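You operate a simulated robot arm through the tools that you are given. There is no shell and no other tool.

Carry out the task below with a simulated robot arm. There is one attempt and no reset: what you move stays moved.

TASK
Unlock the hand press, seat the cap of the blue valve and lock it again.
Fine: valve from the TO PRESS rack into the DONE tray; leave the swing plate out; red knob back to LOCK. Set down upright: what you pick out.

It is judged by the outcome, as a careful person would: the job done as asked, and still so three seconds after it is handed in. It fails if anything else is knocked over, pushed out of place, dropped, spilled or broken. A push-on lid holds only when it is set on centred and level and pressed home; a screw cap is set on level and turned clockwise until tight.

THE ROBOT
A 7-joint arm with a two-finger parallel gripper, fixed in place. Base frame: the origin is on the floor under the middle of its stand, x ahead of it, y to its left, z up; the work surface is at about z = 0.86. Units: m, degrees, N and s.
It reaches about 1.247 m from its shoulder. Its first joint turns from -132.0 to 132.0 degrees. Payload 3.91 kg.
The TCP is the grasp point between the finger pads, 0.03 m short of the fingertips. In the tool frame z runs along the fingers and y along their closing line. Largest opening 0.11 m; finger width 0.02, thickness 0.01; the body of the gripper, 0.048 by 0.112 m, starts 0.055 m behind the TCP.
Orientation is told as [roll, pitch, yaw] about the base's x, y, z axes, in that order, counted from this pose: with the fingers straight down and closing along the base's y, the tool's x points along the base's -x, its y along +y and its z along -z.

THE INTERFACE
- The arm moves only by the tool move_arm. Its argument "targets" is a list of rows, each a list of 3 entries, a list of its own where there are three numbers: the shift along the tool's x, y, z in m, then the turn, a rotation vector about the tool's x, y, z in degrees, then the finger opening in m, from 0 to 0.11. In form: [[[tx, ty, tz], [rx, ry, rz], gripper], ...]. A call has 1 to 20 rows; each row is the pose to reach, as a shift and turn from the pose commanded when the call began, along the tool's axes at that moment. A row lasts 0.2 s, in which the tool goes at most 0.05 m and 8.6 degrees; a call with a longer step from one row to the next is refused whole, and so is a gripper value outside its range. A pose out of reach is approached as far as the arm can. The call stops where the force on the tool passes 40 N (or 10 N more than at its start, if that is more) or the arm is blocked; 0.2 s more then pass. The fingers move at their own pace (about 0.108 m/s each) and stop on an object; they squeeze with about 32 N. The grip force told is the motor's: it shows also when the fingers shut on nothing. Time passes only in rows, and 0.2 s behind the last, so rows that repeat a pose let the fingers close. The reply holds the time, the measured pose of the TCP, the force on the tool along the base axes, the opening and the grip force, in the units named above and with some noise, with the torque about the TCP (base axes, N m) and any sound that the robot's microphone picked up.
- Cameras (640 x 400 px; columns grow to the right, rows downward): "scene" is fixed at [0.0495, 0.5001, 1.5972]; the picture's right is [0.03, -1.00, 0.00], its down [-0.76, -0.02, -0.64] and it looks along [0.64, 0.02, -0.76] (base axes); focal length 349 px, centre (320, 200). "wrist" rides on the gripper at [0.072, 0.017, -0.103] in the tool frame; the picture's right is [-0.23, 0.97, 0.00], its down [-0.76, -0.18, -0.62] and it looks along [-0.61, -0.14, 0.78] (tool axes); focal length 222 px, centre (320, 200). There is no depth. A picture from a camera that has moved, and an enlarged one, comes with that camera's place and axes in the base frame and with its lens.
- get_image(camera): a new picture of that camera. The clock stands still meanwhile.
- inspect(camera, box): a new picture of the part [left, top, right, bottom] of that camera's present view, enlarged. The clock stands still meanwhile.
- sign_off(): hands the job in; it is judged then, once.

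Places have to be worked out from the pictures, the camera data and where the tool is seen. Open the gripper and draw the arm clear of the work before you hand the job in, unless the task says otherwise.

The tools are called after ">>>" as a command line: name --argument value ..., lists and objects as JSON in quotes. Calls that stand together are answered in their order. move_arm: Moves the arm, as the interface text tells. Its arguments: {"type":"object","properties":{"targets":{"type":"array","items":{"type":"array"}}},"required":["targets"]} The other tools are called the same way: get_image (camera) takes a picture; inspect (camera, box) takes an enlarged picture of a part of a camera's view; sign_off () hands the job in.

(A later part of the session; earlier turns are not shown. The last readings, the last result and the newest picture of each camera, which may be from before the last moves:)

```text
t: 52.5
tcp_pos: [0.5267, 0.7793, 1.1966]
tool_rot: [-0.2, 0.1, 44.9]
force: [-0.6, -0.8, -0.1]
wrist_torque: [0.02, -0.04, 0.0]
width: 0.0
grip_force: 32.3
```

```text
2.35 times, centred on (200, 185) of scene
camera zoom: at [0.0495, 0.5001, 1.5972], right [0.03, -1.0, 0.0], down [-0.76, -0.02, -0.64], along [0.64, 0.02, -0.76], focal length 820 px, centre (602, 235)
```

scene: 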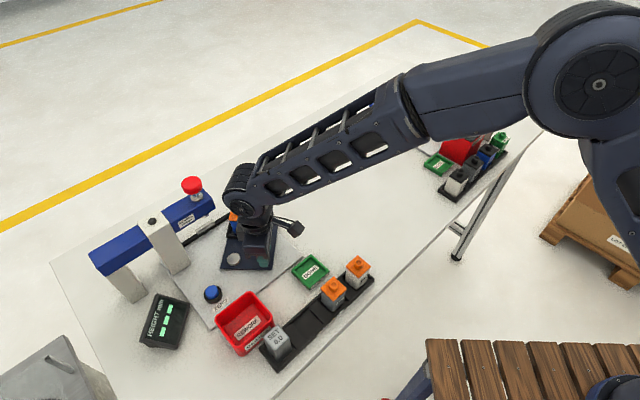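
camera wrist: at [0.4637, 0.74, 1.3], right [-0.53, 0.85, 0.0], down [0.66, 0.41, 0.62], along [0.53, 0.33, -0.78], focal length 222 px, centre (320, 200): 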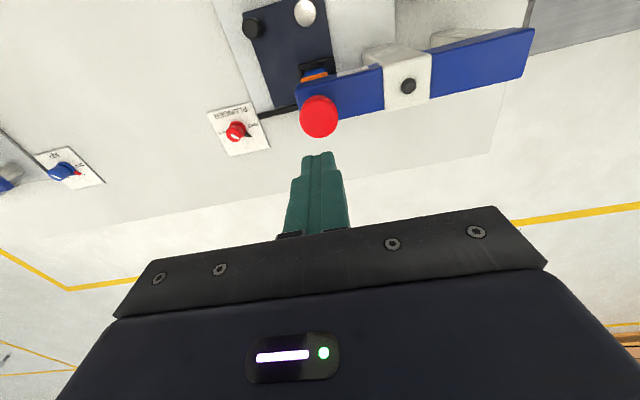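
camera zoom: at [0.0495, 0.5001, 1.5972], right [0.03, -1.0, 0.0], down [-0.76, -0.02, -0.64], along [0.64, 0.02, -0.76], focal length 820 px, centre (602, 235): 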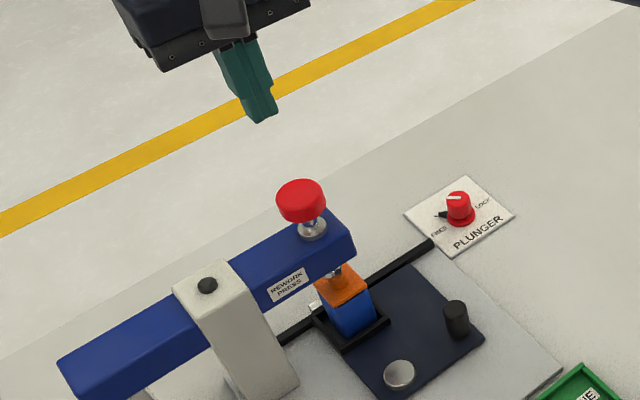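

I enlarge the wrist view to measure the mushroom head's centre relative to the tool.

>>> inspect --camera "wrist" --box '[270, 60, 370, 180]'

```text
3.33 times, centred on (320, 120) of wrist
camera zoom: at [0.4637, 0.74, 1.3], right [-0.53, 0.85, 0.0], down [0.66, 0.41, 0.62], along [0.53, 0.33, -0.78], focal length 740 px, centre (320, 467)
```

zoom: 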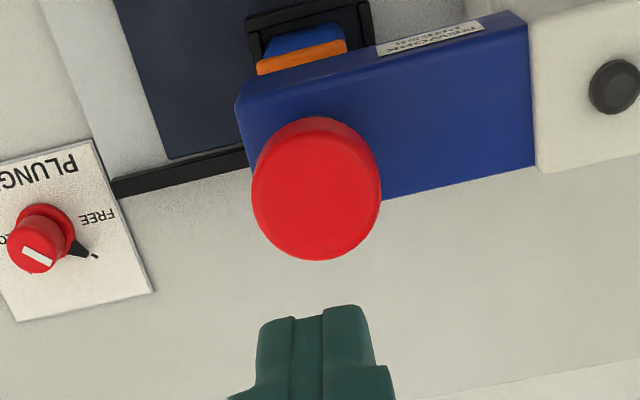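

The head centre is within about 1 mm of the tool axis. I descend to just above the head (contact expected near TCP z≈1.11).

>>> move_arm --targets '[[[0.001, -0.0005, 0.03], [0, 0, 0], 0.0], [[0.001, -0.0005, 0.055], [0, 0, 0], 0.0], [[0.001, -0.0005, 0.07], [0, 0, 0], 0.0], [[0.001, -0.0005, 0.075], [0, 0, 0], 0.0], [[0.001, -0.0005, 0.075], [0, 0, 0], 0.0]]'

>>> inspect --camera "scene" --box '[150, 140, 270, 260]'

>>> inspect --camera "wrist" --box '[250, 100, 390, 200]'

```text
t: 53.7
tcp_pos: [0.5279, 0.7766, 1.1221]
tool_rot: [-0.3, 0.2, 45.0]
force: [-0.5, 0.7, 0.5]
wrist_torque: [0.01, -0.01, 0.03]
width: 0.0001
grip_force: 31.8
```

```text
3.33 times, centred on (210, 200) of scene
camera zoom: at [0.0495, 0.5001, 1.5972], right [0.03, -1.0, 0.0], down [-0.76, -0.02, -0.64], along [0.64, 0.02, -0.76], focal length 1162 px, centre (687, 200)
```

zoom: 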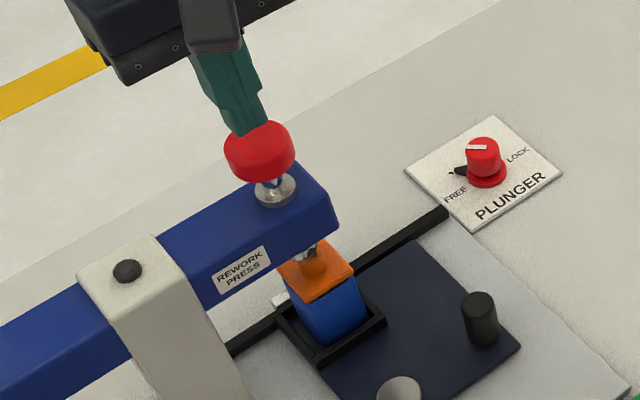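

```text
4.00 times, centred on (320, 150) of wrist
camera zoom: at [0.4635, 0.7387, 1.2247], right [-0.53, 0.85, 0.0], down [0.66, 0.41, 0.62], along [0.53, 0.33, -0.78], focal length 888 px, centre (320, 400)
```

zoom: 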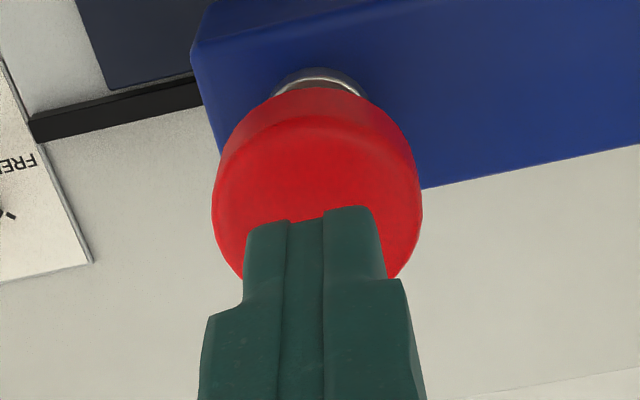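

The fingertips are centred just above the head. I press down slowly and watch the force.

>>> move_arm --targets '[[[0, 0, 0.002], [0, 0, 0], 0.0], [[0, 0, 0.004], [0, 0, 0], 0.0], [[0, 0, 0.006], [0, 0, 0], 0.0], [[0, 0, 0.008], [0, 0, 0], 0.0], [[0, 0, 0.01], [0, 0, 0], 0.0], [[0, 0, 0.012], [0, 0, 0], 0.0], [[0, 0, 0.014], [0, 0, 0], 0.0]]'

>>> inspect --camera "scene" --box '[150, 140, 270, 260]'

```text
t: 55.3
tcp_pos: [0.5272, 0.7752, 1.1072]
tool_rot: [-0.2, 0.0, 45.0]
force: [-0.1, 0.0, -0.7]
wrist_torque: [0.01, -0.01, 0.0]
width: 0.0
grip_force: 32.4
```

```text
3.33 times, centred on (210, 200) of scene
camera zoom: at [0.0495, 0.5001, 1.5972], right [0.03, -1.0, 0.0], down [-0.76, -0.02, -0.64], along [0.64, 0.02, -0.76], focal length 1162 px, centre (687, 200)
```

zoom: 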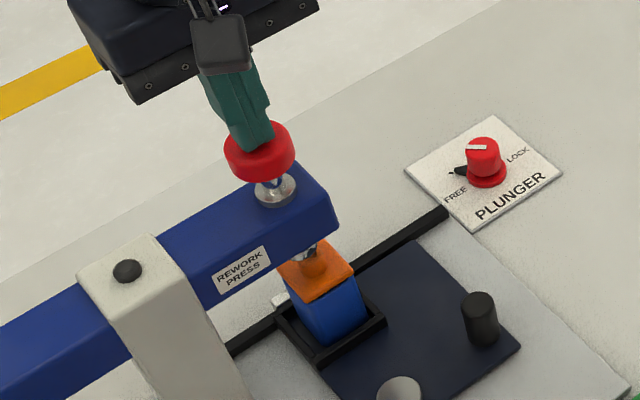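

No contact yet at TCP z≈1.107, so I continue down.

>>> move_arm --targets '[[[0, 0, 0.0015], [0, 0, 0], 0.0], [[0, 0, 0.003], [0, 0, 0], 0.0], [[0, 0, 0.0045], [0, 0, 0], 0.0], [[0, 0, 0.006], [0, 0, 0], 0.0], [[0, 0, 0.0075], [0, 0, 0], 0.0], [[0, 0, 0.009], [0, 0, 0], 0.0]]'

>>> inspect --camera "scene" --box '[150, 140, 270, 260]'

```text
t: 56.7
tcp_pos: [0.528, 0.7761, 1.0993]
tool_rot: [-0.2, 0.2, 44.9]
force: [1.1, 1.5, 1.7]
wrist_torque: [0.01, -0.01, 0.04]
width: 0.0
grip_force: 32.5
```

```text
3.33 times, centred on (210, 200) of scene
camera zoom: at [0.0495, 0.5001, 1.5972], right [0.03, -1.0, 0.0], down [-0.76, -0.02, -0.64], along [0.64, 0.02, -0.76], focal length 1162 px, centre (687, 200)
```

zoom: 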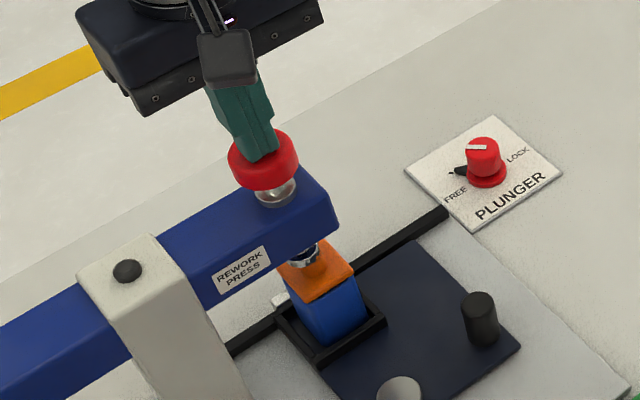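

The plunger is moving down freely (about 2 N), with its foot approaching the cap nub. I keep pressing in small steps.

>>> move_arm --targets '[[[0, 0, 0.0015], [0, 0, 0], 0.0], [[0, 0, 0.003], [0, 0, 0], 0.0], [[0, 0, 0.0045], [0, 0, 0], 0.0], [[0, 0, 0.006], [0, 0, 0], 0.0], [[0, 0, 0.0075], [0, 0, 0], 0.0], [[0, 0, 0.009], [0, 0, 0], 0.0]]'

>>> inspect --camera "scene" --box '[150, 140, 270, 260]'

```text
t: 58.1
tcp_pos: [0.5279, 0.7765, 1.0909]
tool_rot: [-0.1, 0.0, 45.0]
force: [2.6, 0.0, 14.2]
wrist_torque: [-0.1, 0.0, 0.08]
width: 0.0
grip_force: 32.5
```

```text
3.33 times, centred on (210, 200) of scene
camera zoom: at [0.0495, 0.5001, 1.5972], right [0.03, -1.0, 0.0], down [-0.76, -0.02, -0.64], along [0.64, 0.02, -0.76], focal length 1162 px, centre (687, 200)
```

zoom: 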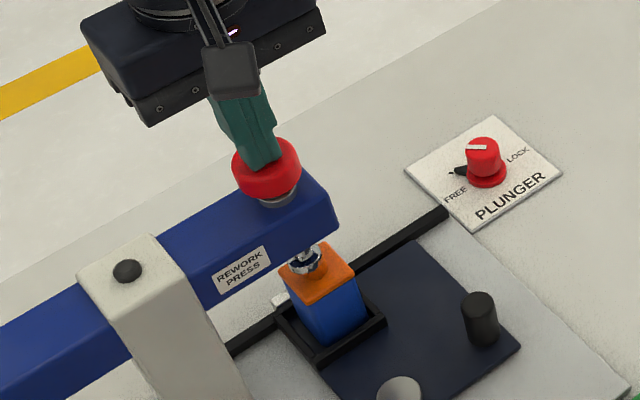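

The force is now 14 N and the foot has met the nub. I check their alignment closely before pressing home.

>>> inspect --camera "scene" --box '[190, 195, 240, 245]'

>>> inspect --camera "scene" --box '[130, 280, 200, 350]'

```text
8.00 times, centred on (215, 220) of scene
camera zoom: at [0.0495, 0.5001, 1.5972], right [0.03, -1.0, 0.0], down [-0.76, -0.02, -0.64], along [0.64, 0.02, -0.76], focal length 2788 px, centre (1160, 40)
```

zoom: 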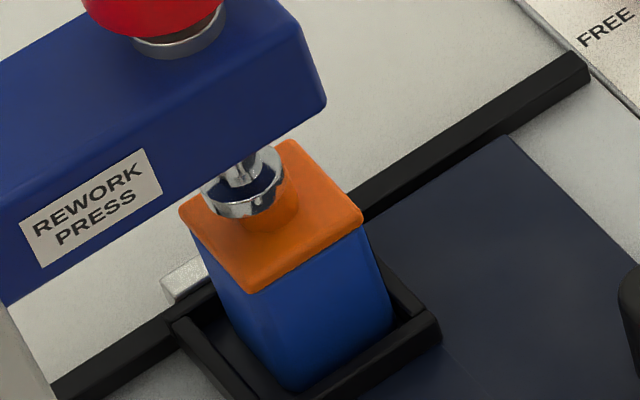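

```text
5.71 times, centred on (165, 315) of scene
camera zoom: at [0.0495, 0.5001, 1.5972], right [0.03, -1.0, 0.0], down [-0.76, -0.02, -0.64], along [0.64, 0.02, -0.76], focal length 1992 px, centre (1206, -457)
```

zoom: 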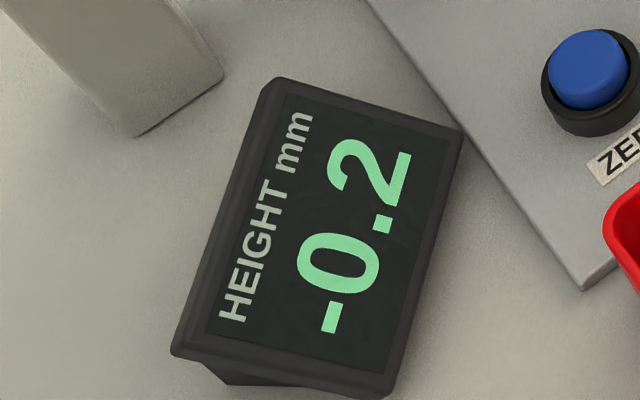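

The foot sits on the nub (about 3 mm off-centre, fully covering it) and the gauge now reads −0.2. I continue pressing to drive the cap home.

>>> move_arm --targets '[[[0, 0, 0.001], [0, 0, 0], 0.0], [[0, 0, 0.002], [0, 0, 0], 0.0], [[0, 0, 0.003], [0, 0, 0], 0.0], [[0, 0, 0.003], [0, 0, 0], 0.0]]'

>>> inspect --camera "scene" --box '[190, 195, 240, 245]'

>>> inspect --camera "scene" --box '[130, 280, 200, 350]'

```text
t: 59.0
tcp_pos: [0.5274, 0.7774, 1.0911]
tool_rot: [0.0, -0.3, 44.9]
force: [-1.8, -3.7, 11.0]
wrist_torque: [-0.13, 0.11, 0.11]
width: 0.0
grip_force: 31.9
stopped in row 4: the force on the tool passed its limit at 42 N (the readings are from after the stop); the commanded pose is now the measured one
```

```text
8.00 times, centred on (215, 220) of scene
camera zoom: at [0.0495, 0.5001, 1.5972], right [0.03, -1.0, 0.0], down [-0.76, -0.02, -0.64], along [0.64, 0.02, -0.76], focal length 2788 px, centre (1160, 40)
```

zoom: 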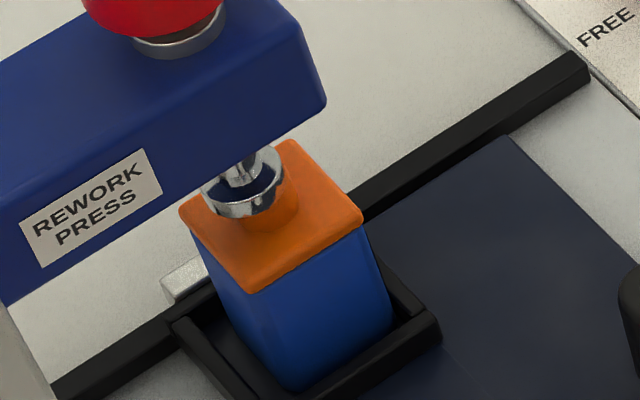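

```text
5.71 times, centred on (165, 315) of scene
camera zoom: at [0.0495, 0.5001, 1.5972], right [0.03, -1.0, 0.0], down [-0.76, -0.02, -0.64], along [0.64, 0.02, -0.76], focal length 1992 px, centre (1206, -457)
```

zoom: 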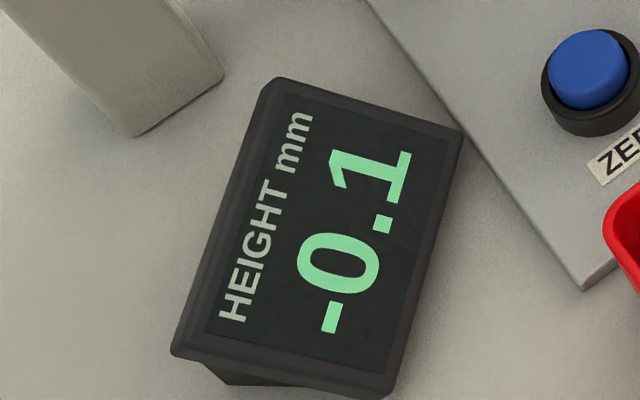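

The gauge moved only 0.1 mm with load, so the stack now behaves as solid, suggesting the cap may be home. To be sure I apply a steady hold of roughly 35 N and read the gauge again.

>>> move_arm --targets '[[[0, 0, 0.001], [0, 0, 0], 0.0], [[0, 0, 0.0018], [0, 0, 0], 0.0], [[0, 0, 0.0018], [0, 0, 0], 0.0], [[0, 0, 0.0018], [0, 0, 0], 0.0]]'

>>> inspect --camera "scene" --box '[130, 280, 200, 350]'

```text
t: 60.1
tcp_pos: [0.5288, 0.7776, 1.0914]
tool_rot: [0.1, -0.5, 45.0]
force: [-0.7, -0.9, 7.2]
wrist_torque: [-0.06, 0.07, 0.02]
width: 0.0
grip_force: 31.9
stopped in row 4: the force on the tool passed its limit at 41 N (the readings are from after the stop); the commanded pose is now the measured one
```

```text
5.71 times, centred on (165, 315) of scene
camera zoom: at [0.0495, 0.5001, 1.5972], right [0.03, -1.0, 0.0], down [-0.76, -0.02, -0.64], along [0.64, 0.02, -0.76], focal length 1992 px, centre (1206, -457)
```

zoom: 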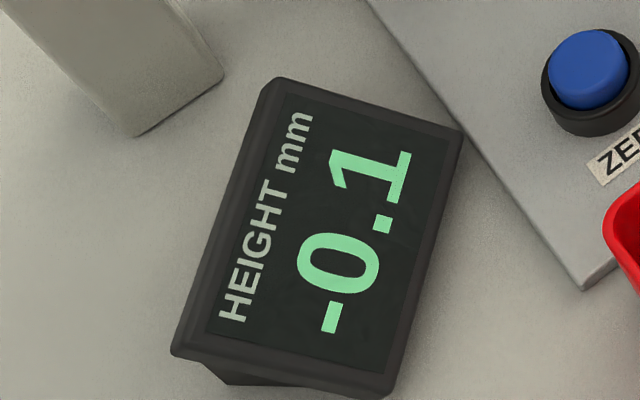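

The gauge holds at −0.1 even at 41 N, so nothing more is moving. I rise off the plunger and go to a low, tilted viewpoint to check whether the gap under the cap has closed.

>>> move_arm --targets '[[[0, 0, -0.01], [0, 0, 0], 0.0], [[0, 0, -0.03], [0, 0, 0], 0.0], [[0, 0, -0.07], [0, 0, 0], 0.0], [[0.02, 0, -0.1], [0, 0, 0], 0.0], [[0.06, 0, -0.11], [0, 0, 0], 0.0], [[0.1, 0, -0.11], [0, -5, 0], 0.0], [[0.125, 0, -0.1], [0, -12, 0], 0.0], [[0.13, 0, -0.06], [0, -19, 0], 0.0], [[0.13, 0, -0.02], [0, -25, 0], 0.0], [[0.13, 0, 0.02], [0, -25, 0], 0.0], [[0.13, 0, 0.05], [0, -25, 0], 0.0], [[0.13, 0, 0.05], [0, -25, 0], 0.0]]'

>>> get_image --camera "wrist"

>>> get_image --camera "scene"

```text
t: 62.7
tcp_pos: [0.4359, 0.6855, 1.0391]
tool_rot: [0.0, -25.4, 45.0]
force: [0.4, -0.6, -0.4]
wrist_torque: [0.01, 0.01, -0.01]
width: 0.0001
grip_force: 32.1
```

```text
taken
camera wrist: at [0.3466, 0.6215, 1.1011], right [-0.54, 0.83, 0.1], down [0.42, 0.17, 0.89], along [0.73, 0.52, -0.45], focal length 222 px, centre (320, 200)
```

wrist: 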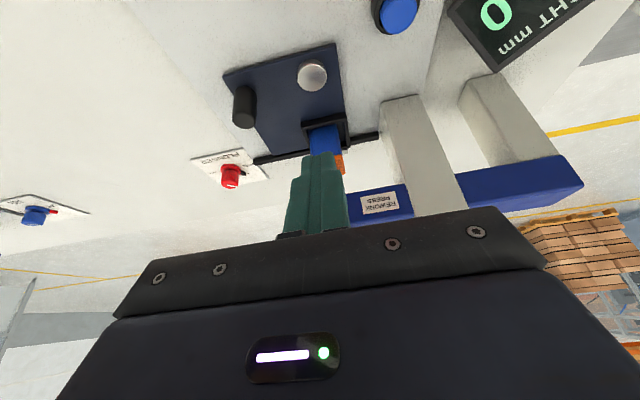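

```text
taken
```

scene: 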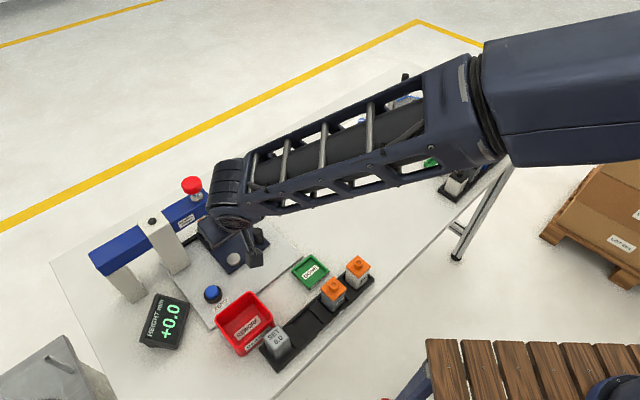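

The gauge now reads +0.0 after release, matching the SET height. The closed fingers hide the valve, so I open them to look between.

>>> move_arm --targets '[[[0, 0, 0], [0, 0, 0], 0.04], [[0, 0, 0], [0, 0, 0], 0.08], [[0, 0, 0], [0, 0, 0], 0.1]]'

>>> inspect --camera "wrist" --box '[285, 100, 365, 200]'

>>> inspect --camera "scene" --box '[130, 280, 200, 350]'

```text
t: 63.5
tcp_pos: [0.4367, 0.6874, 1.0392]
tool_rot: [0.0, -25.4, 45.0]
force: [0.2, -0.7, -0.6]
wrist_torque: [0.01, 0.0, 0.01]
width: 0.1003
grip_force: 0.0
```

```text
4.00 times, centred on (325, 150) of wrist
camera zoom: at [0.3467, 0.6215, 1.1013], right [-0.54, 0.83, 0.1], down [0.42, 0.17, 0.89], along [0.73, 0.52, -0.45], focal length 888 px, centre (300, 400)
```

zoom: 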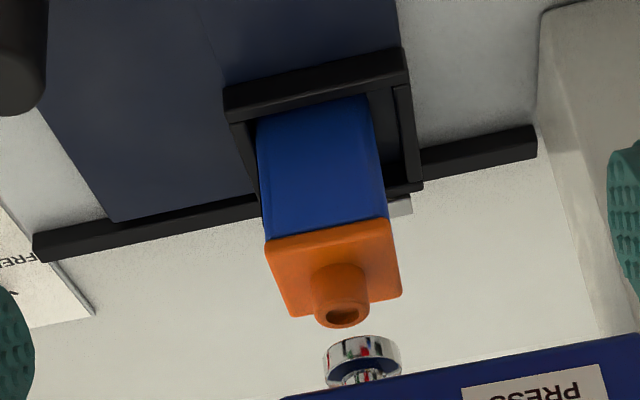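

```text
5.71 times, centred on (165, 315) of scene
camera zoom: at [0.0495, 0.5001, 1.5972], right [0.03, -1.0, 0.0], down [-0.76, -0.02, -0.64], along [0.64, 0.02, -0.76], focal length 1992 px, centre (1206, -457)
```

zoom: 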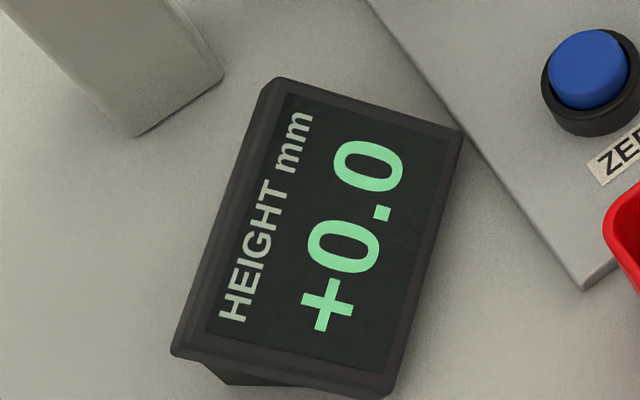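

The cap looks flush now. I zoom in on the joint between cap and body to confirm.

>>> inspect --camera "wrist" --box '[306, 142, 356, 182]'

```text
10.00 times, centred on (331, 162) of wrist
camera zoom: at [0.3467, 0.6215, 1.1013], right [-0.54, 0.83, 0.1], down [0.42, 0.17, 0.89], along [0.73, 0.52, -0.45], focal length 2221 px, centre (210, 580)
```

zoom: 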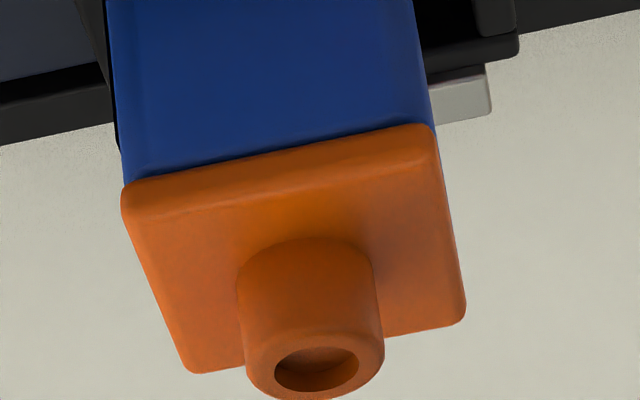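

The cap is flush all round with no plug showing, and the gauge reads +0.0: the cap is home. Next I level the tool and rise, then return to the handle to swing the plate out.

>>> move_arm --targets '[[[-0.01, 0, -0.02], [0, 8.4, 0], 0.08], [[-0.02, 0, -0.04], [0, 16.8, 0], 0.06], [[-0.0262, 0, -0.0551], [0, 25.3, 0], 0.05], [[-0.0262, 0, -0.0551], [0, 25.3, 0], 0.05]]'

```text
t: 64.5
tcp_pos: [0.436, 0.6875, 1.099]
tool_rot: [0.1, -0.1, 45.0]
force: [-0.2, 0.4, 0.3]
wrist_torque: [0.01, -0.01, -0.01]
width: 0.0501
grip_force: 0.2
```

Now I move above the handle's present place (≈(0.520, 0.6625)) and turn to yaw 135° so the camera stays on the outer side.

>>> move_arm --targets '[[[-0.004, -0.007, 0], [0, 0, -8.2], 0.05], [[-0.008, -0.014, 0], [0, 0, -16.4], 0.05], [[-0.012, -0.021, 0], [0, 0, -24.6], 0.05], [[-0.016, -0.028, 0], [0, 0, -32.8], 0.05], [[-0.02, -0.035, 0.005], [0, 0, -41], 0.05], [[-0.024, -0.043, 0.01], [0, 0, -49.2], 0.05], [[-0.028, -0.051, 0.015], [0, 0, -57.4], 0.05], [[-0.032, -0.059, 0.02], [0, 0, -65.6], 0.05], [[-0.036, -0.066, 0.03], [0, 0, -73.8], 0.05], [[-0.039, -0.072, 0.04], [0, 0, -82], 0.05], [[-0.0417, -0.0771, 0.045], [0, 0, -90], 0.05], [[-0.0417, -0.0771, 0.045], [0, 0, -90], 0.05]]'

>>> get_image --camera "wrist"

>>> inspect --camera "wrist" --box '[240, 80, 400, 200]'

>>> inspect --camera "scene" --box '[150, 150, 320, 280]'

```text
t: 67.1
tcp_pos: [0.5209, 0.6603, 1.0558]
tool_rot: [-0.2, 0.0, 135.0]
force: [-1.3, -0.4, 0.3]
wrist_torque: [-0.02, -0.03, 0.01]
width: 0.0502
grip_force: 0.1
```

```text
taken
camera wrist: at [0.5591, 0.5985, 1.1586], right [-0.85, -0.53, 0.0], down [-0.41, 0.66, 0.62], along [-0.33, 0.53, -0.78], focal length 222 px, centre (320, 200)
```

wrist: 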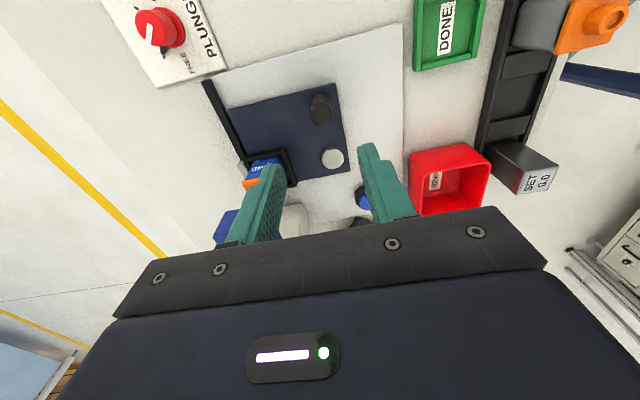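

```text
3.33 times, centred on (320, 140) of wrist
camera zoom: at [0.5591, 0.5985, 1.1586], right [-0.85, -0.53, 0.0], down [-0.41, 0.66, 0.62], along [-0.33, 0.53, -0.78], focal length 740 px, centre (320, 400)
```

zoom: 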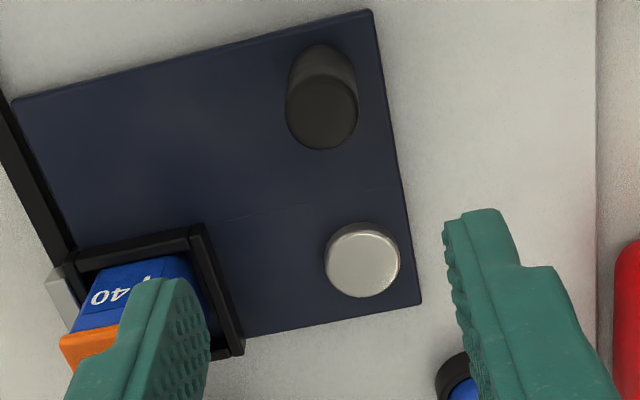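

```text
3.08 times, centred on (235, 215) of scene
camera zoom: at [0.0495, 0.5001, 1.5972], right [0.03, -1.0, 0.0], down [-0.76, -0.02, -0.64], along [0.64, 0.02, -0.76], focal length 1072 px, centre (582, 154)
```

zoom: 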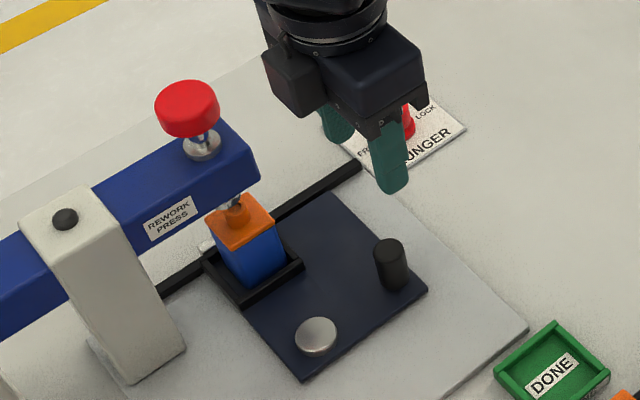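

The handle is centred to within 1 mm under the tool. I lower around it and narrow to the loose cage.

>>> move_arm --targets '[[[0.0005, 0.001, 0.04], [0, 0, 0], 0.05], [[0.0005, 0.001, 0.08], [0, 0, 0], 0.05], [[0.0005, 0.001, 0.115], [0, 0, 0], 0.05], [[0.0005, 0.001, 0.14], [0, 0, 0], 0.05], [[0.0005, 0.001, 0.14], [0, 0, 0], 0.04], [[0.0005, 0.001, 0.14], [0, 0, 0], 0.034], [[0.0005, 0.001, 0.14], [0, 0, 0], 0.032]]'

>>> inspect --camera "wrist" --box '[240, 100, 400, 220]'

```text
t: 68.7
tcp_pos: [0.5194, 0.6609, 0.913]
tool_rot: [-0.1, -0.1, 135.0]
force: [0.4, 0.3, -0.3]
wrist_torque: [-0.03, 0.01, 0.0]
width: 0.0318
grip_force: 0.0
```

```text
3.33 times, centred on (320, 160) of wrist
camera zoom: at [0.5589, 0.5981, 1.0159], right [-0.85, -0.53, 0.0], down [-0.41, 0.66, 0.62], along [-0.33, 0.53, -0.78], focal length 740 px, centre (320, 333)
```

zoom: 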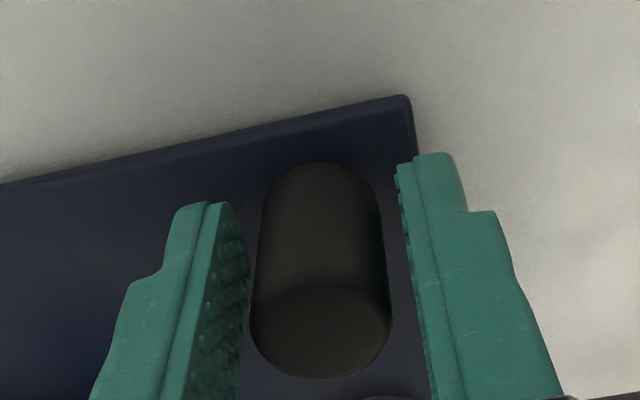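

Centred. I swing the plate back clockwise, the first 45°.

>>> move_arm --targets '[[[-0.00028, 0.00652, 0], [0, 0, 5], 0.032], [[-0.00114, 0.01299, 0], [0, 0, 10], 0.032], [[-0.00255, 0.01936, 0], [0, 0, 15], 0.032], [[-0.00451, 0.02558, 0], [0, 0, 20], 0.032], [[-0.00701, 0.03161, 0], [0, 0, 25], 0.032], [[-0.01002, 0.0374, 0], [0, 0, 30], 0.032], [[-0.01353, 0.0429, 0], [0, 0, 35], 0.032], [[-0.0175, 0.04808, 0], [0, 0, 40], 0.032], [[-0.02191, 0.05289, 0], [0, 0, 45], 0.032]]'

>>> inspect --camera "scene" --box '[150, 150, 320, 280]'

>>> inspect --camera "wrist" --box '[160, 100, 400, 260]'

```text
t: 70.7
tcp_pos: [0.4677, 0.6372, 0.915]
tool_rot: [-0.1, -0.1, 89.9]
force: [0.3, -0.1, 0.4]
wrist_torque: [-0.01, 0.01, 0.03]
width: 0.032
grip_force: 0.1
```

```text
3.08 times, centred on (235, 215) of scene
camera zoom: at [0.0495, 0.5001, 1.5972], right [0.03, -1.0, 0.0], down [-0.76, -0.02, -0.64], along [0.64, 0.02, -0.76], focal length 1072 px, centre (582, 154)
```

zoom: 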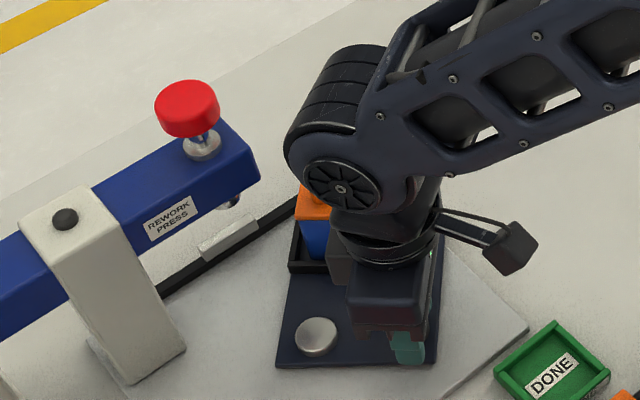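

```text
2.50 times, centred on (280, 180) of wrist
camera zoom: at [0.4492, 0.5656, 1.0185], right [-0.97, 0.23, 0.0], down [0.18, 0.76, 0.62], along [0.14, 0.61, -0.78], focal length 555 px, centre (420, 250)
```

zoom: 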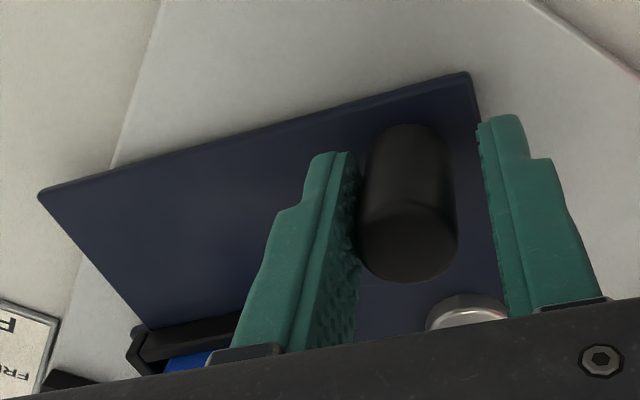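

The plate is halfway out with the valve safe in the nest. I continue the second 45°.

>>> move_arm --targets '[[[-0.00028, 0.00652, 0], [0, 0, 5], 0.032], [[-0.00114, 0.01299, 0], [0, 0, 10], 0.032], [[-0.00255, 0.01936, 0], [0, 0, 15], 0.032], [[-0.00451, 0.02558, 0], [0, 0, 20], 0.032], [[-0.00701, 0.03161, 0], [0, 0, 25], 0.032], [[-0.01002, 0.0374, 0], [0, 0, 30], 0.032], [[-0.01353, 0.0429, 0], [0, 0, 35], 0.032], [[-0.0175, 0.04808, 0], [0, 0, 40], 0.032], [[-0.02191, 0.05289, 0], [0, 0, 45], 0.032]]'

>>> inspect --camera "scene" --box '[180, 180, 340, 310]'

>>> inspect --camera "wrist" --box '[160, 100, 400, 260]'

```text
t: 72.7
tcp_pos: [0.4143, 0.6594, 0.9159]
tool_rot: [0.0, 0.0, 44.9]
force: [0.8, -0.8, 0.3]
wrist_torque: [0.02, 0.03, 0.01]
width: 0.032
grip_force: 0.0
```

```text
3.08 times, centred on (260, 245) of scene
camera zoom: at [0.0495, 0.5001, 1.5972], right [0.03, -1.0, 0.0], down [-0.76, -0.02, -0.64], along [0.64, 0.02, -0.76], focal length 1072 px, centre (505, 62)
```

zoom: 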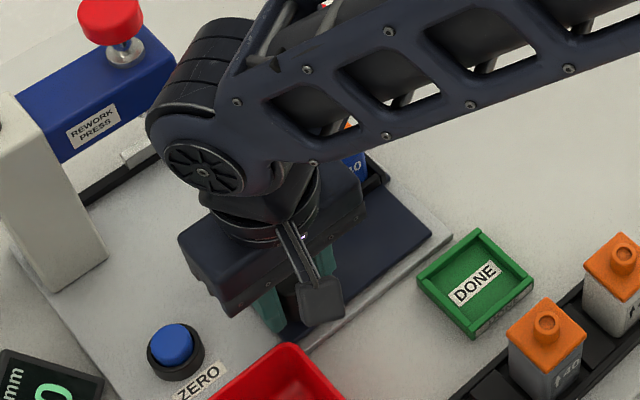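

```text
2.50 times, centred on (280, 180) of wrist
camera zoom: at [0.3504, 0.6209, 1.0186], right [-0.53, 0.85, 0.0], down [0.66, 0.41, 0.62], along [0.53, 0.33, -0.78], focal length 555 px, centre (420, 250)
```

zoom: 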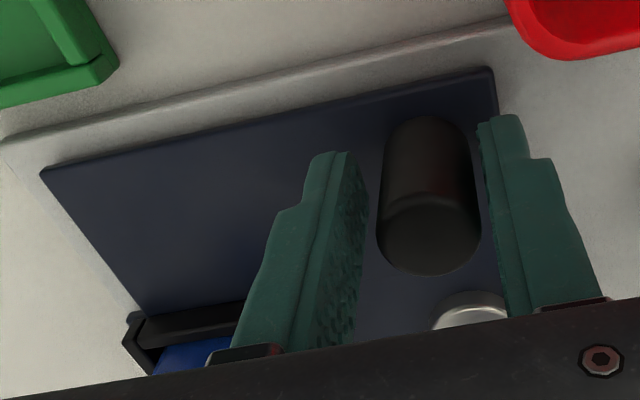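

The handle now sits nearer the other finger, so the plate seems to have come to its out position. I nudge a few mm further to make sure it is fully out, watching the force.

>>> move_arm --targets '[[[0, 0.002, 0], [0, 0, 1], 0.032], [[0, 0.004, 0], [0, 0, 2], 0.032], [[-0.0001, 0.0055, 0], [0, 0, 3], 0.032], [[-0.0001, 0.0055, 0], [0, 0, 3], 0.032]]'

>>> inspect --camera "wrist" --box '[160, 100, 400, 260]'

```text
t: 73.7
tcp_pos: [0.4098, 0.6631, 0.915]
tool_rot: [0.0, -0.1, 41.9]
force: [0.6, 0.2, 0.5]
wrist_torque: [0.01, 0.03, -0.02]
width: 0.0322
grip_force: 0.1
```

```text
2.50 times, centred on (280, 180) of wrist
camera zoom: at [0.345, 0.6284, 1.0184], right [-0.48, 0.88, 0.0], down [0.68, 0.38, 0.62], along [0.55, 0.3, -0.78], focal length 555 px, centre (420, 250)
```

zoom: 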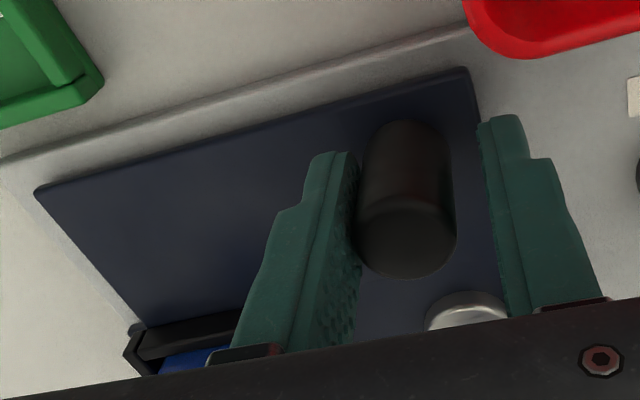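

The finger just touches the handle with no force. I nudge another 3 mm to feel for the out-stop.

>>> move_arm --targets '[[[0, 0.0015, 0], [0, 0, 1], 0.032], [[0, 0.003, 0], [0, 0, 2], 0.032], [[0, 0.003, 0], [0, 0, 2], 0.032]]'

>>> inspect --camera "wrist" --box '[160, 100, 400, 260]'

```text
t: 74.5
tcp_pos: [0.408, 0.6661, 0.914]
tool_rot: [-0.1, -0.1, 39.9]
force: [7.1, -4.0, 1.0]
wrist_torque: [0.0, 0.03, -0.02]
width: 0.0357
grip_force: 4.2
```

```text
2.50 times, centred on (280, 180) of wrist
camera zoom: at [0.3423, 0.6326, 1.0181], right [-0.45, 0.89, 0.0], down [0.7, 0.35, 0.62], along [0.56, 0.28, -0.78], focal length 555 px, centre (420, 250)
```

zoom: 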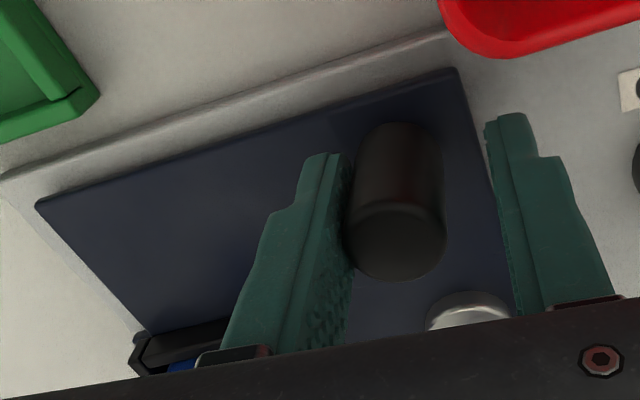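

An 8 N reaction shows the out-stop is reached, so the plate is fully out. I back off, open the fingers and rise straight up.

>>> move_arm --targets '[[[0, -0.003, 0], [0, 0, 0], 0.032], [[0, -0.006, 0], [0, 0, 0], 0.04], [[0, -0.006, 0], [0, 0, 0], 0.05], [[0, -0.006, 0], [0, 0, 0], 0.05], [[0, -0.006, -0.03], [0, 0, 0], 0.05], [[0, -0.006, -0.07], [0, 0, 0], 0.05], [[0, -0.006, -0.11], [0, 0, 0], 0.06], [[0, -0.006, -0.15], [0, 0, 0], 0.06]]'

>>> inspect --camera "scene" --box '[180, 180, 340, 310]'

>>> get_image --camera "wrist"

```text
t: 76.3
tcp_pos: [0.4126, 0.6621, 1.0651]
tool_rot: [0.0, 0.0, 40.0]
force: [0.8, 0.0, -0.9]
wrist_torque: [-0.04, 0.03, 0.03]
width: 0.0602
grip_force: 0.1
```

```text
3.08 times, centred on (260, 245) of scene
camera zoom: at [0.0495, 0.5001, 1.5972], right [0.03, -1.0, 0.0], down [-0.76, -0.02, -0.64], along [0.64, 0.02, -0.76], focal length 1072 px, centre (505, 62)
```

zoom: 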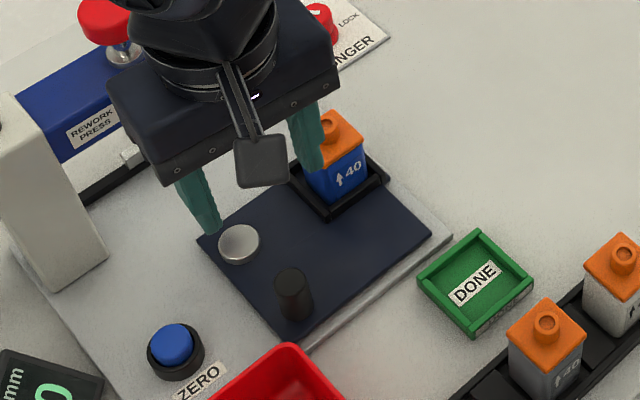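

```text
taken
camera wrist: at [0.3457, 0.6281, 1.1674], right [-0.45, 0.89, 0.0], down [0.7, 0.35, 0.62], along [0.56, 0.28, -0.78], focal length 222 px, centre (320, 200)
```

wrist: 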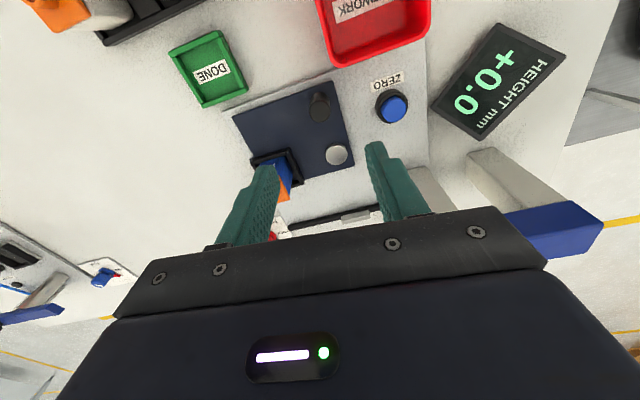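

The plate is out with the valve standing in the nest. I move back over the valve with yaw 45° for pick-up.

>>> move_arm --targets '[[[-0.016, -0.0165, -0.005], [0, 0, -1], 0.06], [[-0.036, -0.037, -0.005], [0, 0, -2.5], 0.06], [[-0.057, -0.059, -0.005], [0, 0, -4], 0.06], [[-0.074, -0.077, -0.005], [0, 0, -5], 0.06], [[-0.0814, -0.0841, -0.005], [0, 0, -5], 0.06], [[-0.0814, -0.0841, -0.005], [0, 0, -5], 0.06]]'

>>> get_image --camera "wrist"

>>> inspect --camera "wrist" --box '[260, 60, 390, 160]'

```text
t: 77.7
tcp_pos: [0.5283, 0.6494, 1.0702]
tool_rot: [0.0, -0.1, 45.0]
force: [0.5, -0.4, -0.1]
wrist_torque: [0.01, 0.02, -0.01]
width: 0.06
grip_force: 0.1
```

```text
taken
camera wrist: at [0.4655, 0.6105, 1.1731], right [-0.53, 0.85, 0.0], down [0.66, 0.41, 0.62], along [0.53, 0.33, -0.78], focal length 222 px, centre (320, 200)
```

wrist: 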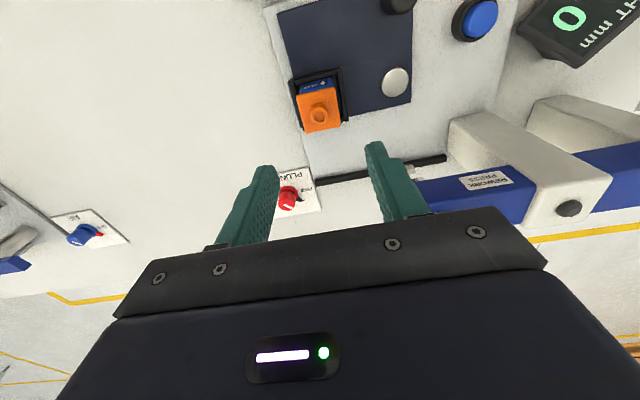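

```text
4.00 times, centred on (325, 110) of wrist
camera zoom: at [0.4655, 0.6105, 1.1731], right [-0.53, 0.85, 0.0], down [0.66, 0.41, 0.62], along [0.53, 0.33, -0.78], focal length 888 px, centre (300, 560)
```

zoom: 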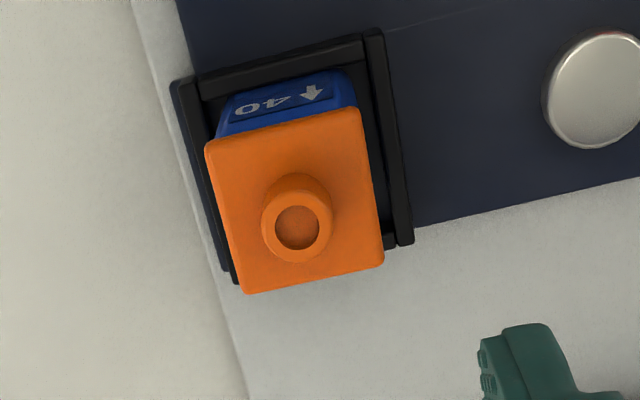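

The valve is centred under the tool to within 0.5 mm. I lower around it to TCP z≈0.925.

>>> move_arm --targets '[[[0.0004, -0.0005, 0.04], [0, 0, 0], 0.06], [[0.0004, -0.0005, 0.08], [0, 0, 0], 0.06], [[0.0004, -0.0005, 0.11], [0, 0, 0], 0.06], [[0.0004, -0.0005, 0.13], [0, 0, 0], 0.06], [[0.0004, -0.0005, 0.145], [0, 0, 0], 0.06], [[0.0004, -0.0005, 0.145], [0, 0, 0], 0.06]]'

>>> inspect --camera "wrist" --box '[240, 90, 400, 210]'

```text
t: 79.1
tcp_pos: [0.5298, 0.6479, 0.9274]
tool_rot: [-0.1, -0.1, 45.0]
force: [-0.4, 0.2, -0.3]
wrist_torque: [0.03, -0.02, 0.0]
width: 0.0602
grip_force: 0.0
```

```text
3.33 times, centred on (320, 150) of wrist
camera zoom: at [0.4662, 0.6108, 1.0298], right [-0.53, 0.85, 0.0], down [0.66, 0.41, 0.62], along [0.53, 0.33, -0.78], focal length 740 px, centre (320, 367)
```

zoom: 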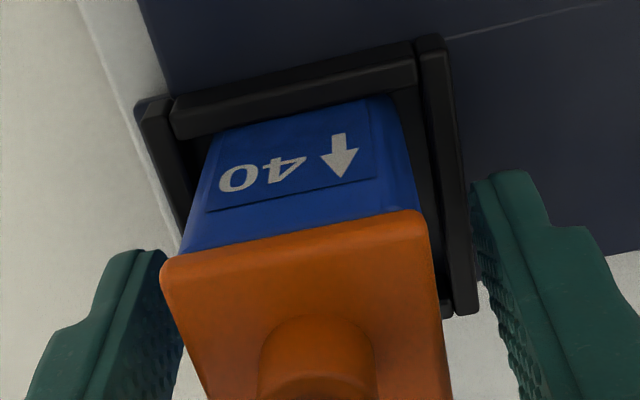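

The fingers straddle the valve evenly, so I close on it.

>>> move_arm --targets '[[[0, 0, 0], [0, 0, 0], 0.05], [[0, 0, 0], [0, 0, 0], 0.044], [[0, 0, 0], [0, 0, 0], 0.038], [[0, 0, 0], [0, 0, 0], 0.034], [[0, 0, 0], [0, 0, 0], 0.03]]'

>>> move_arm --targets '[[[0, 0, -0.003], [0, 0, 0], 0.03], [[0, 0, -0.006], [0, 0, 0], 0.03], [[0, 0, -0.006], [0, 0, 0], 0.03]]'

>>> inspect --camera "wrist" --box '[240, 90, 400, 210]'

```text
t: 80.3
tcp_pos: [0.531, 0.6494, 0.9269]
tool_rot: [0.0, -0.1, 45.0]
force: [0.1, 1.2, -0.1]
wrist_torque: [-0.01, -0.02, 0.03]
width: 0.0395
grip_force: 31.9
```

```text
t: 81.1
tcp_pos: [0.5299, 0.6486, 0.9319]
tool_rot: [0.0, -0.2, 44.8]
force: [3.1, 2.4, -0.7]
wrist_torque: [0.16, -0.18, 0.11]
width: 0.0398
grip_force: 32.2
```

```text
3.33 times, centred on (320, 150) of wrist
camera zoom: at [0.466, 0.6105, 1.0352], right [-0.53, 0.85, 0.0], down [0.66, 0.41, 0.62], along [0.53, 0.33, -0.78], focal length 740 px, centre (320, 367)
```

zoom: 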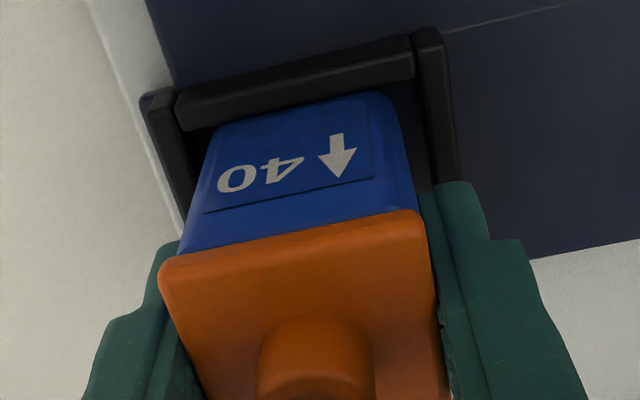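

The valve rises with the gripper. A 4 N side force suggests it rubs on the nest's front bar, so I ease 1 mm away from it and lift clear.

>>> move_arm --targets '[[[-0.001, 0, -0.002], [0, 0, 0], 0.03], [[-0.001, 0, -0.008], [0, 0, 0], 0.03], [[-0.001, 0, -0.02], [0, 0, 0], 0.03], [[-0.001, 0, -0.045], [0, 0, 0], 0.03], [[-0.001, 0, -0.075], [0, 0, 0], 0.03], [[-0.001, 0, -0.1], [0, 0, 0], 0.03], [[-0.001, 0, -0.1], [0, 0, 0], 0.03]]'

>>> get_image --camera "wrist"

>>> get_image --camera "scene"

```text
t: 82.7
tcp_pos: [0.531, 0.6498, 1.0306]
tool_rot: [0.0, -0.1, 44.9]
force: [-0.2, -0.1, -1.5]
wrist_torque: [-0.02, 0.0, 0.01]
width: 0.0396
grip_force: 31.6
```

```text
taken
camera wrist: at [0.4669, 0.6114, 1.1335], right [-0.53, 0.85, 0.0], down [0.66, 0.41, 0.62], along [0.53, 0.33, -0.78], focal length 222 px, centre (320, 200)
```

wrist: 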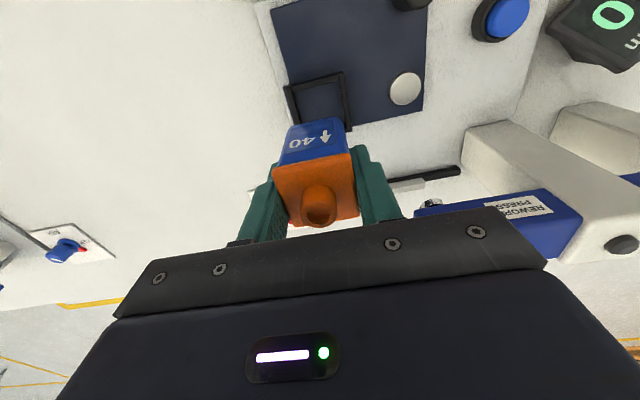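

```text
taken
```

scene: 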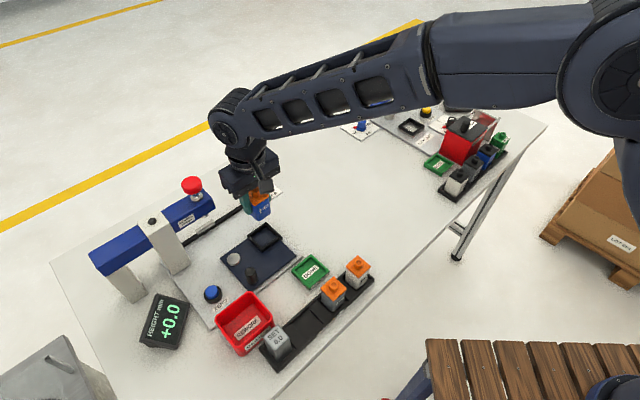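

The valve is clear with about 1.5 N of weight. I carry it to above the DONE tray at about (0.4425, 0.534).

>>> move_arm --targets '[[[0.01, -0.0013, 0], [0, 0, 0], 0.03], [[0.03, -0.004, 0], [0, 0, 0], 0.03], [[0.06, -0.008, 0], [0, 0, 0], 0.03], [[0.09, -0.012, 0], [0, 0, 0], 0.03], [[0.118, -0.016, 0], [0, 0, 0], 0.03], [[0.138, -0.0185, 0], [0, 0, 0], 0.03], [[0.1446, -0.0194, 0], [0, 0, 0], 0.03], [[0.1446, -0.0194, 0], [0, 0, 0], 0.03]]'

>>> get_image --camera "wrist"

>>> inspect --camera "wrist" --box '[250, 50, 410, 160]'

>>> inspect --camera "scene" --box '[250, 210, 370, 310]'

```text
t: 84.5
tcp_pos: [0.4422, 0.5337, 1.0325]
tool_rot: [0.0, -0.2, 44.8]
force: [0.3, 0.0, -1.0]
wrist_torque: [0.0, 0.02, 0.02]
width: 0.0394
grip_force: 32.3
```

```text
taken
camera wrist: at [0.3776, 0.4941, 1.1345], right [-0.53, 0.85, 0.0], down [0.66, 0.41, 0.62], along [0.53, 0.33, -0.78], focal length 222 px, centre (320, 200)
```

wrist: 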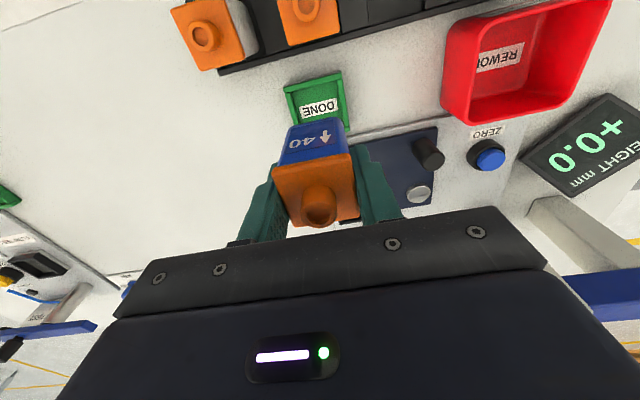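

```text
3.64 times, centred on (330, 105) of wrist
camera zoom: at [0.3776, 0.4941, 1.1345], right [-0.53, 0.85, 0.0], down [0.66, 0.41, 0.62], along [0.53, 0.33, -0.78], focal length 808 px, centre (284, 546)
```

zoom: 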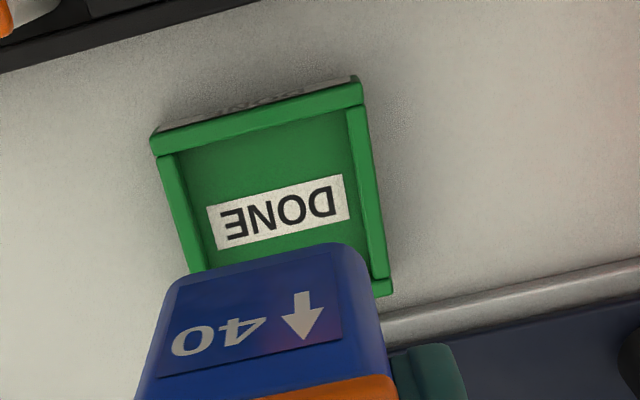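

```text
4.00 times, centred on (310, 260) of scene
camera zoom: at [0.0495, 0.5001, 1.5972], right [0.03, -1.0, 0.0], down [-0.76, -0.02, -0.64], along [0.64, 0.02, -0.76], focal length 1394 px, centre (360, -40)
```

zoom: 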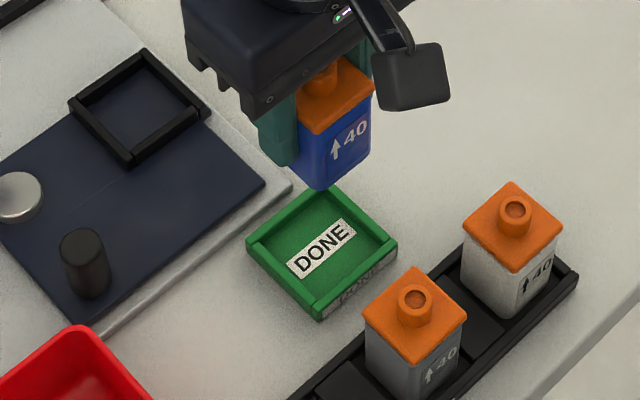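

The tray centre is at tool (−1, −1.8 mm) and the rim is about 61 mm square. I correct and lower to just above the tray.

>>> move_arm --targets '[[[-0.001, -0.0018, 0.03], [0, 0, 0], 0.03], [[-0.001, -0.0018, 0.06], [0, 0, 0], 0.03], [[-0.001, -0.0018, 0.08], [0, 0, 0], 0.03], [[-0.001, -0.0018, 0.092], [0, 0, 0], 0.03], [[-0.001, -0.0018, 0.092], [0, 0, 0], 0.03]]'

>>> inspect --camera "wrist" --box '[250, 60, 410, 180]'

>>> inspect --camera "scene" --box '[260, 220, 360, 300]'

```text
t: 85.7
tcp_pos: [0.4424, 0.5347, 0.9382]
tool_rot: [-0.1, -0.1, 45.0]
force: [-0.1, 0.5, -0.9]
wrist_torque: [0.03, 0.02, 0.04]
width: 0.0396
grip_force: 31.5
```

```text
3.33 times, centred on (330, 120) of wrist
camera zoom: at [0.3783, 0.496, 1.0419], right [-0.53, 0.85, 0.0], down [0.66, 0.41, 0.62], along [0.53, 0.33, -0.78], focal length 740 px, centre (287, 467)
```

zoom: 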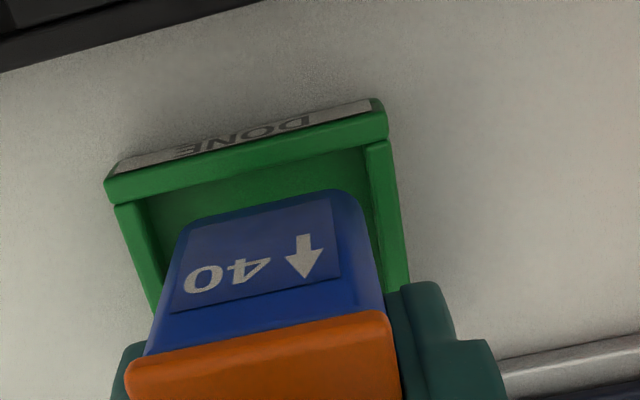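

```text
5.00 times, centred on (310, 260) of scene
camera zoom: at [0.0495, 0.5001, 1.5972], right [0.03, -1.0, 0.0], down [-0.76, -0.02, -0.64], along [0.64, 0.02, -0.76], focal length 1743 px, centre (370, -100)
```

zoom: 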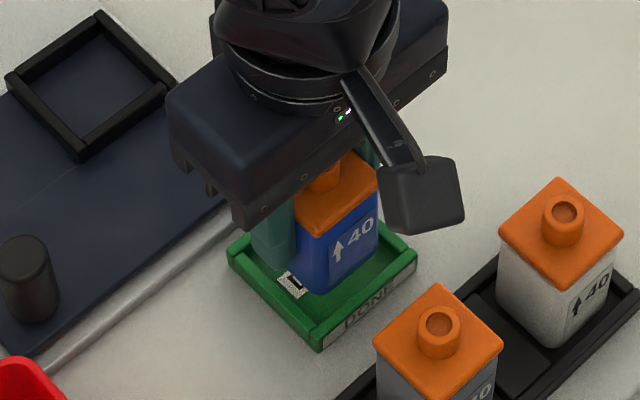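

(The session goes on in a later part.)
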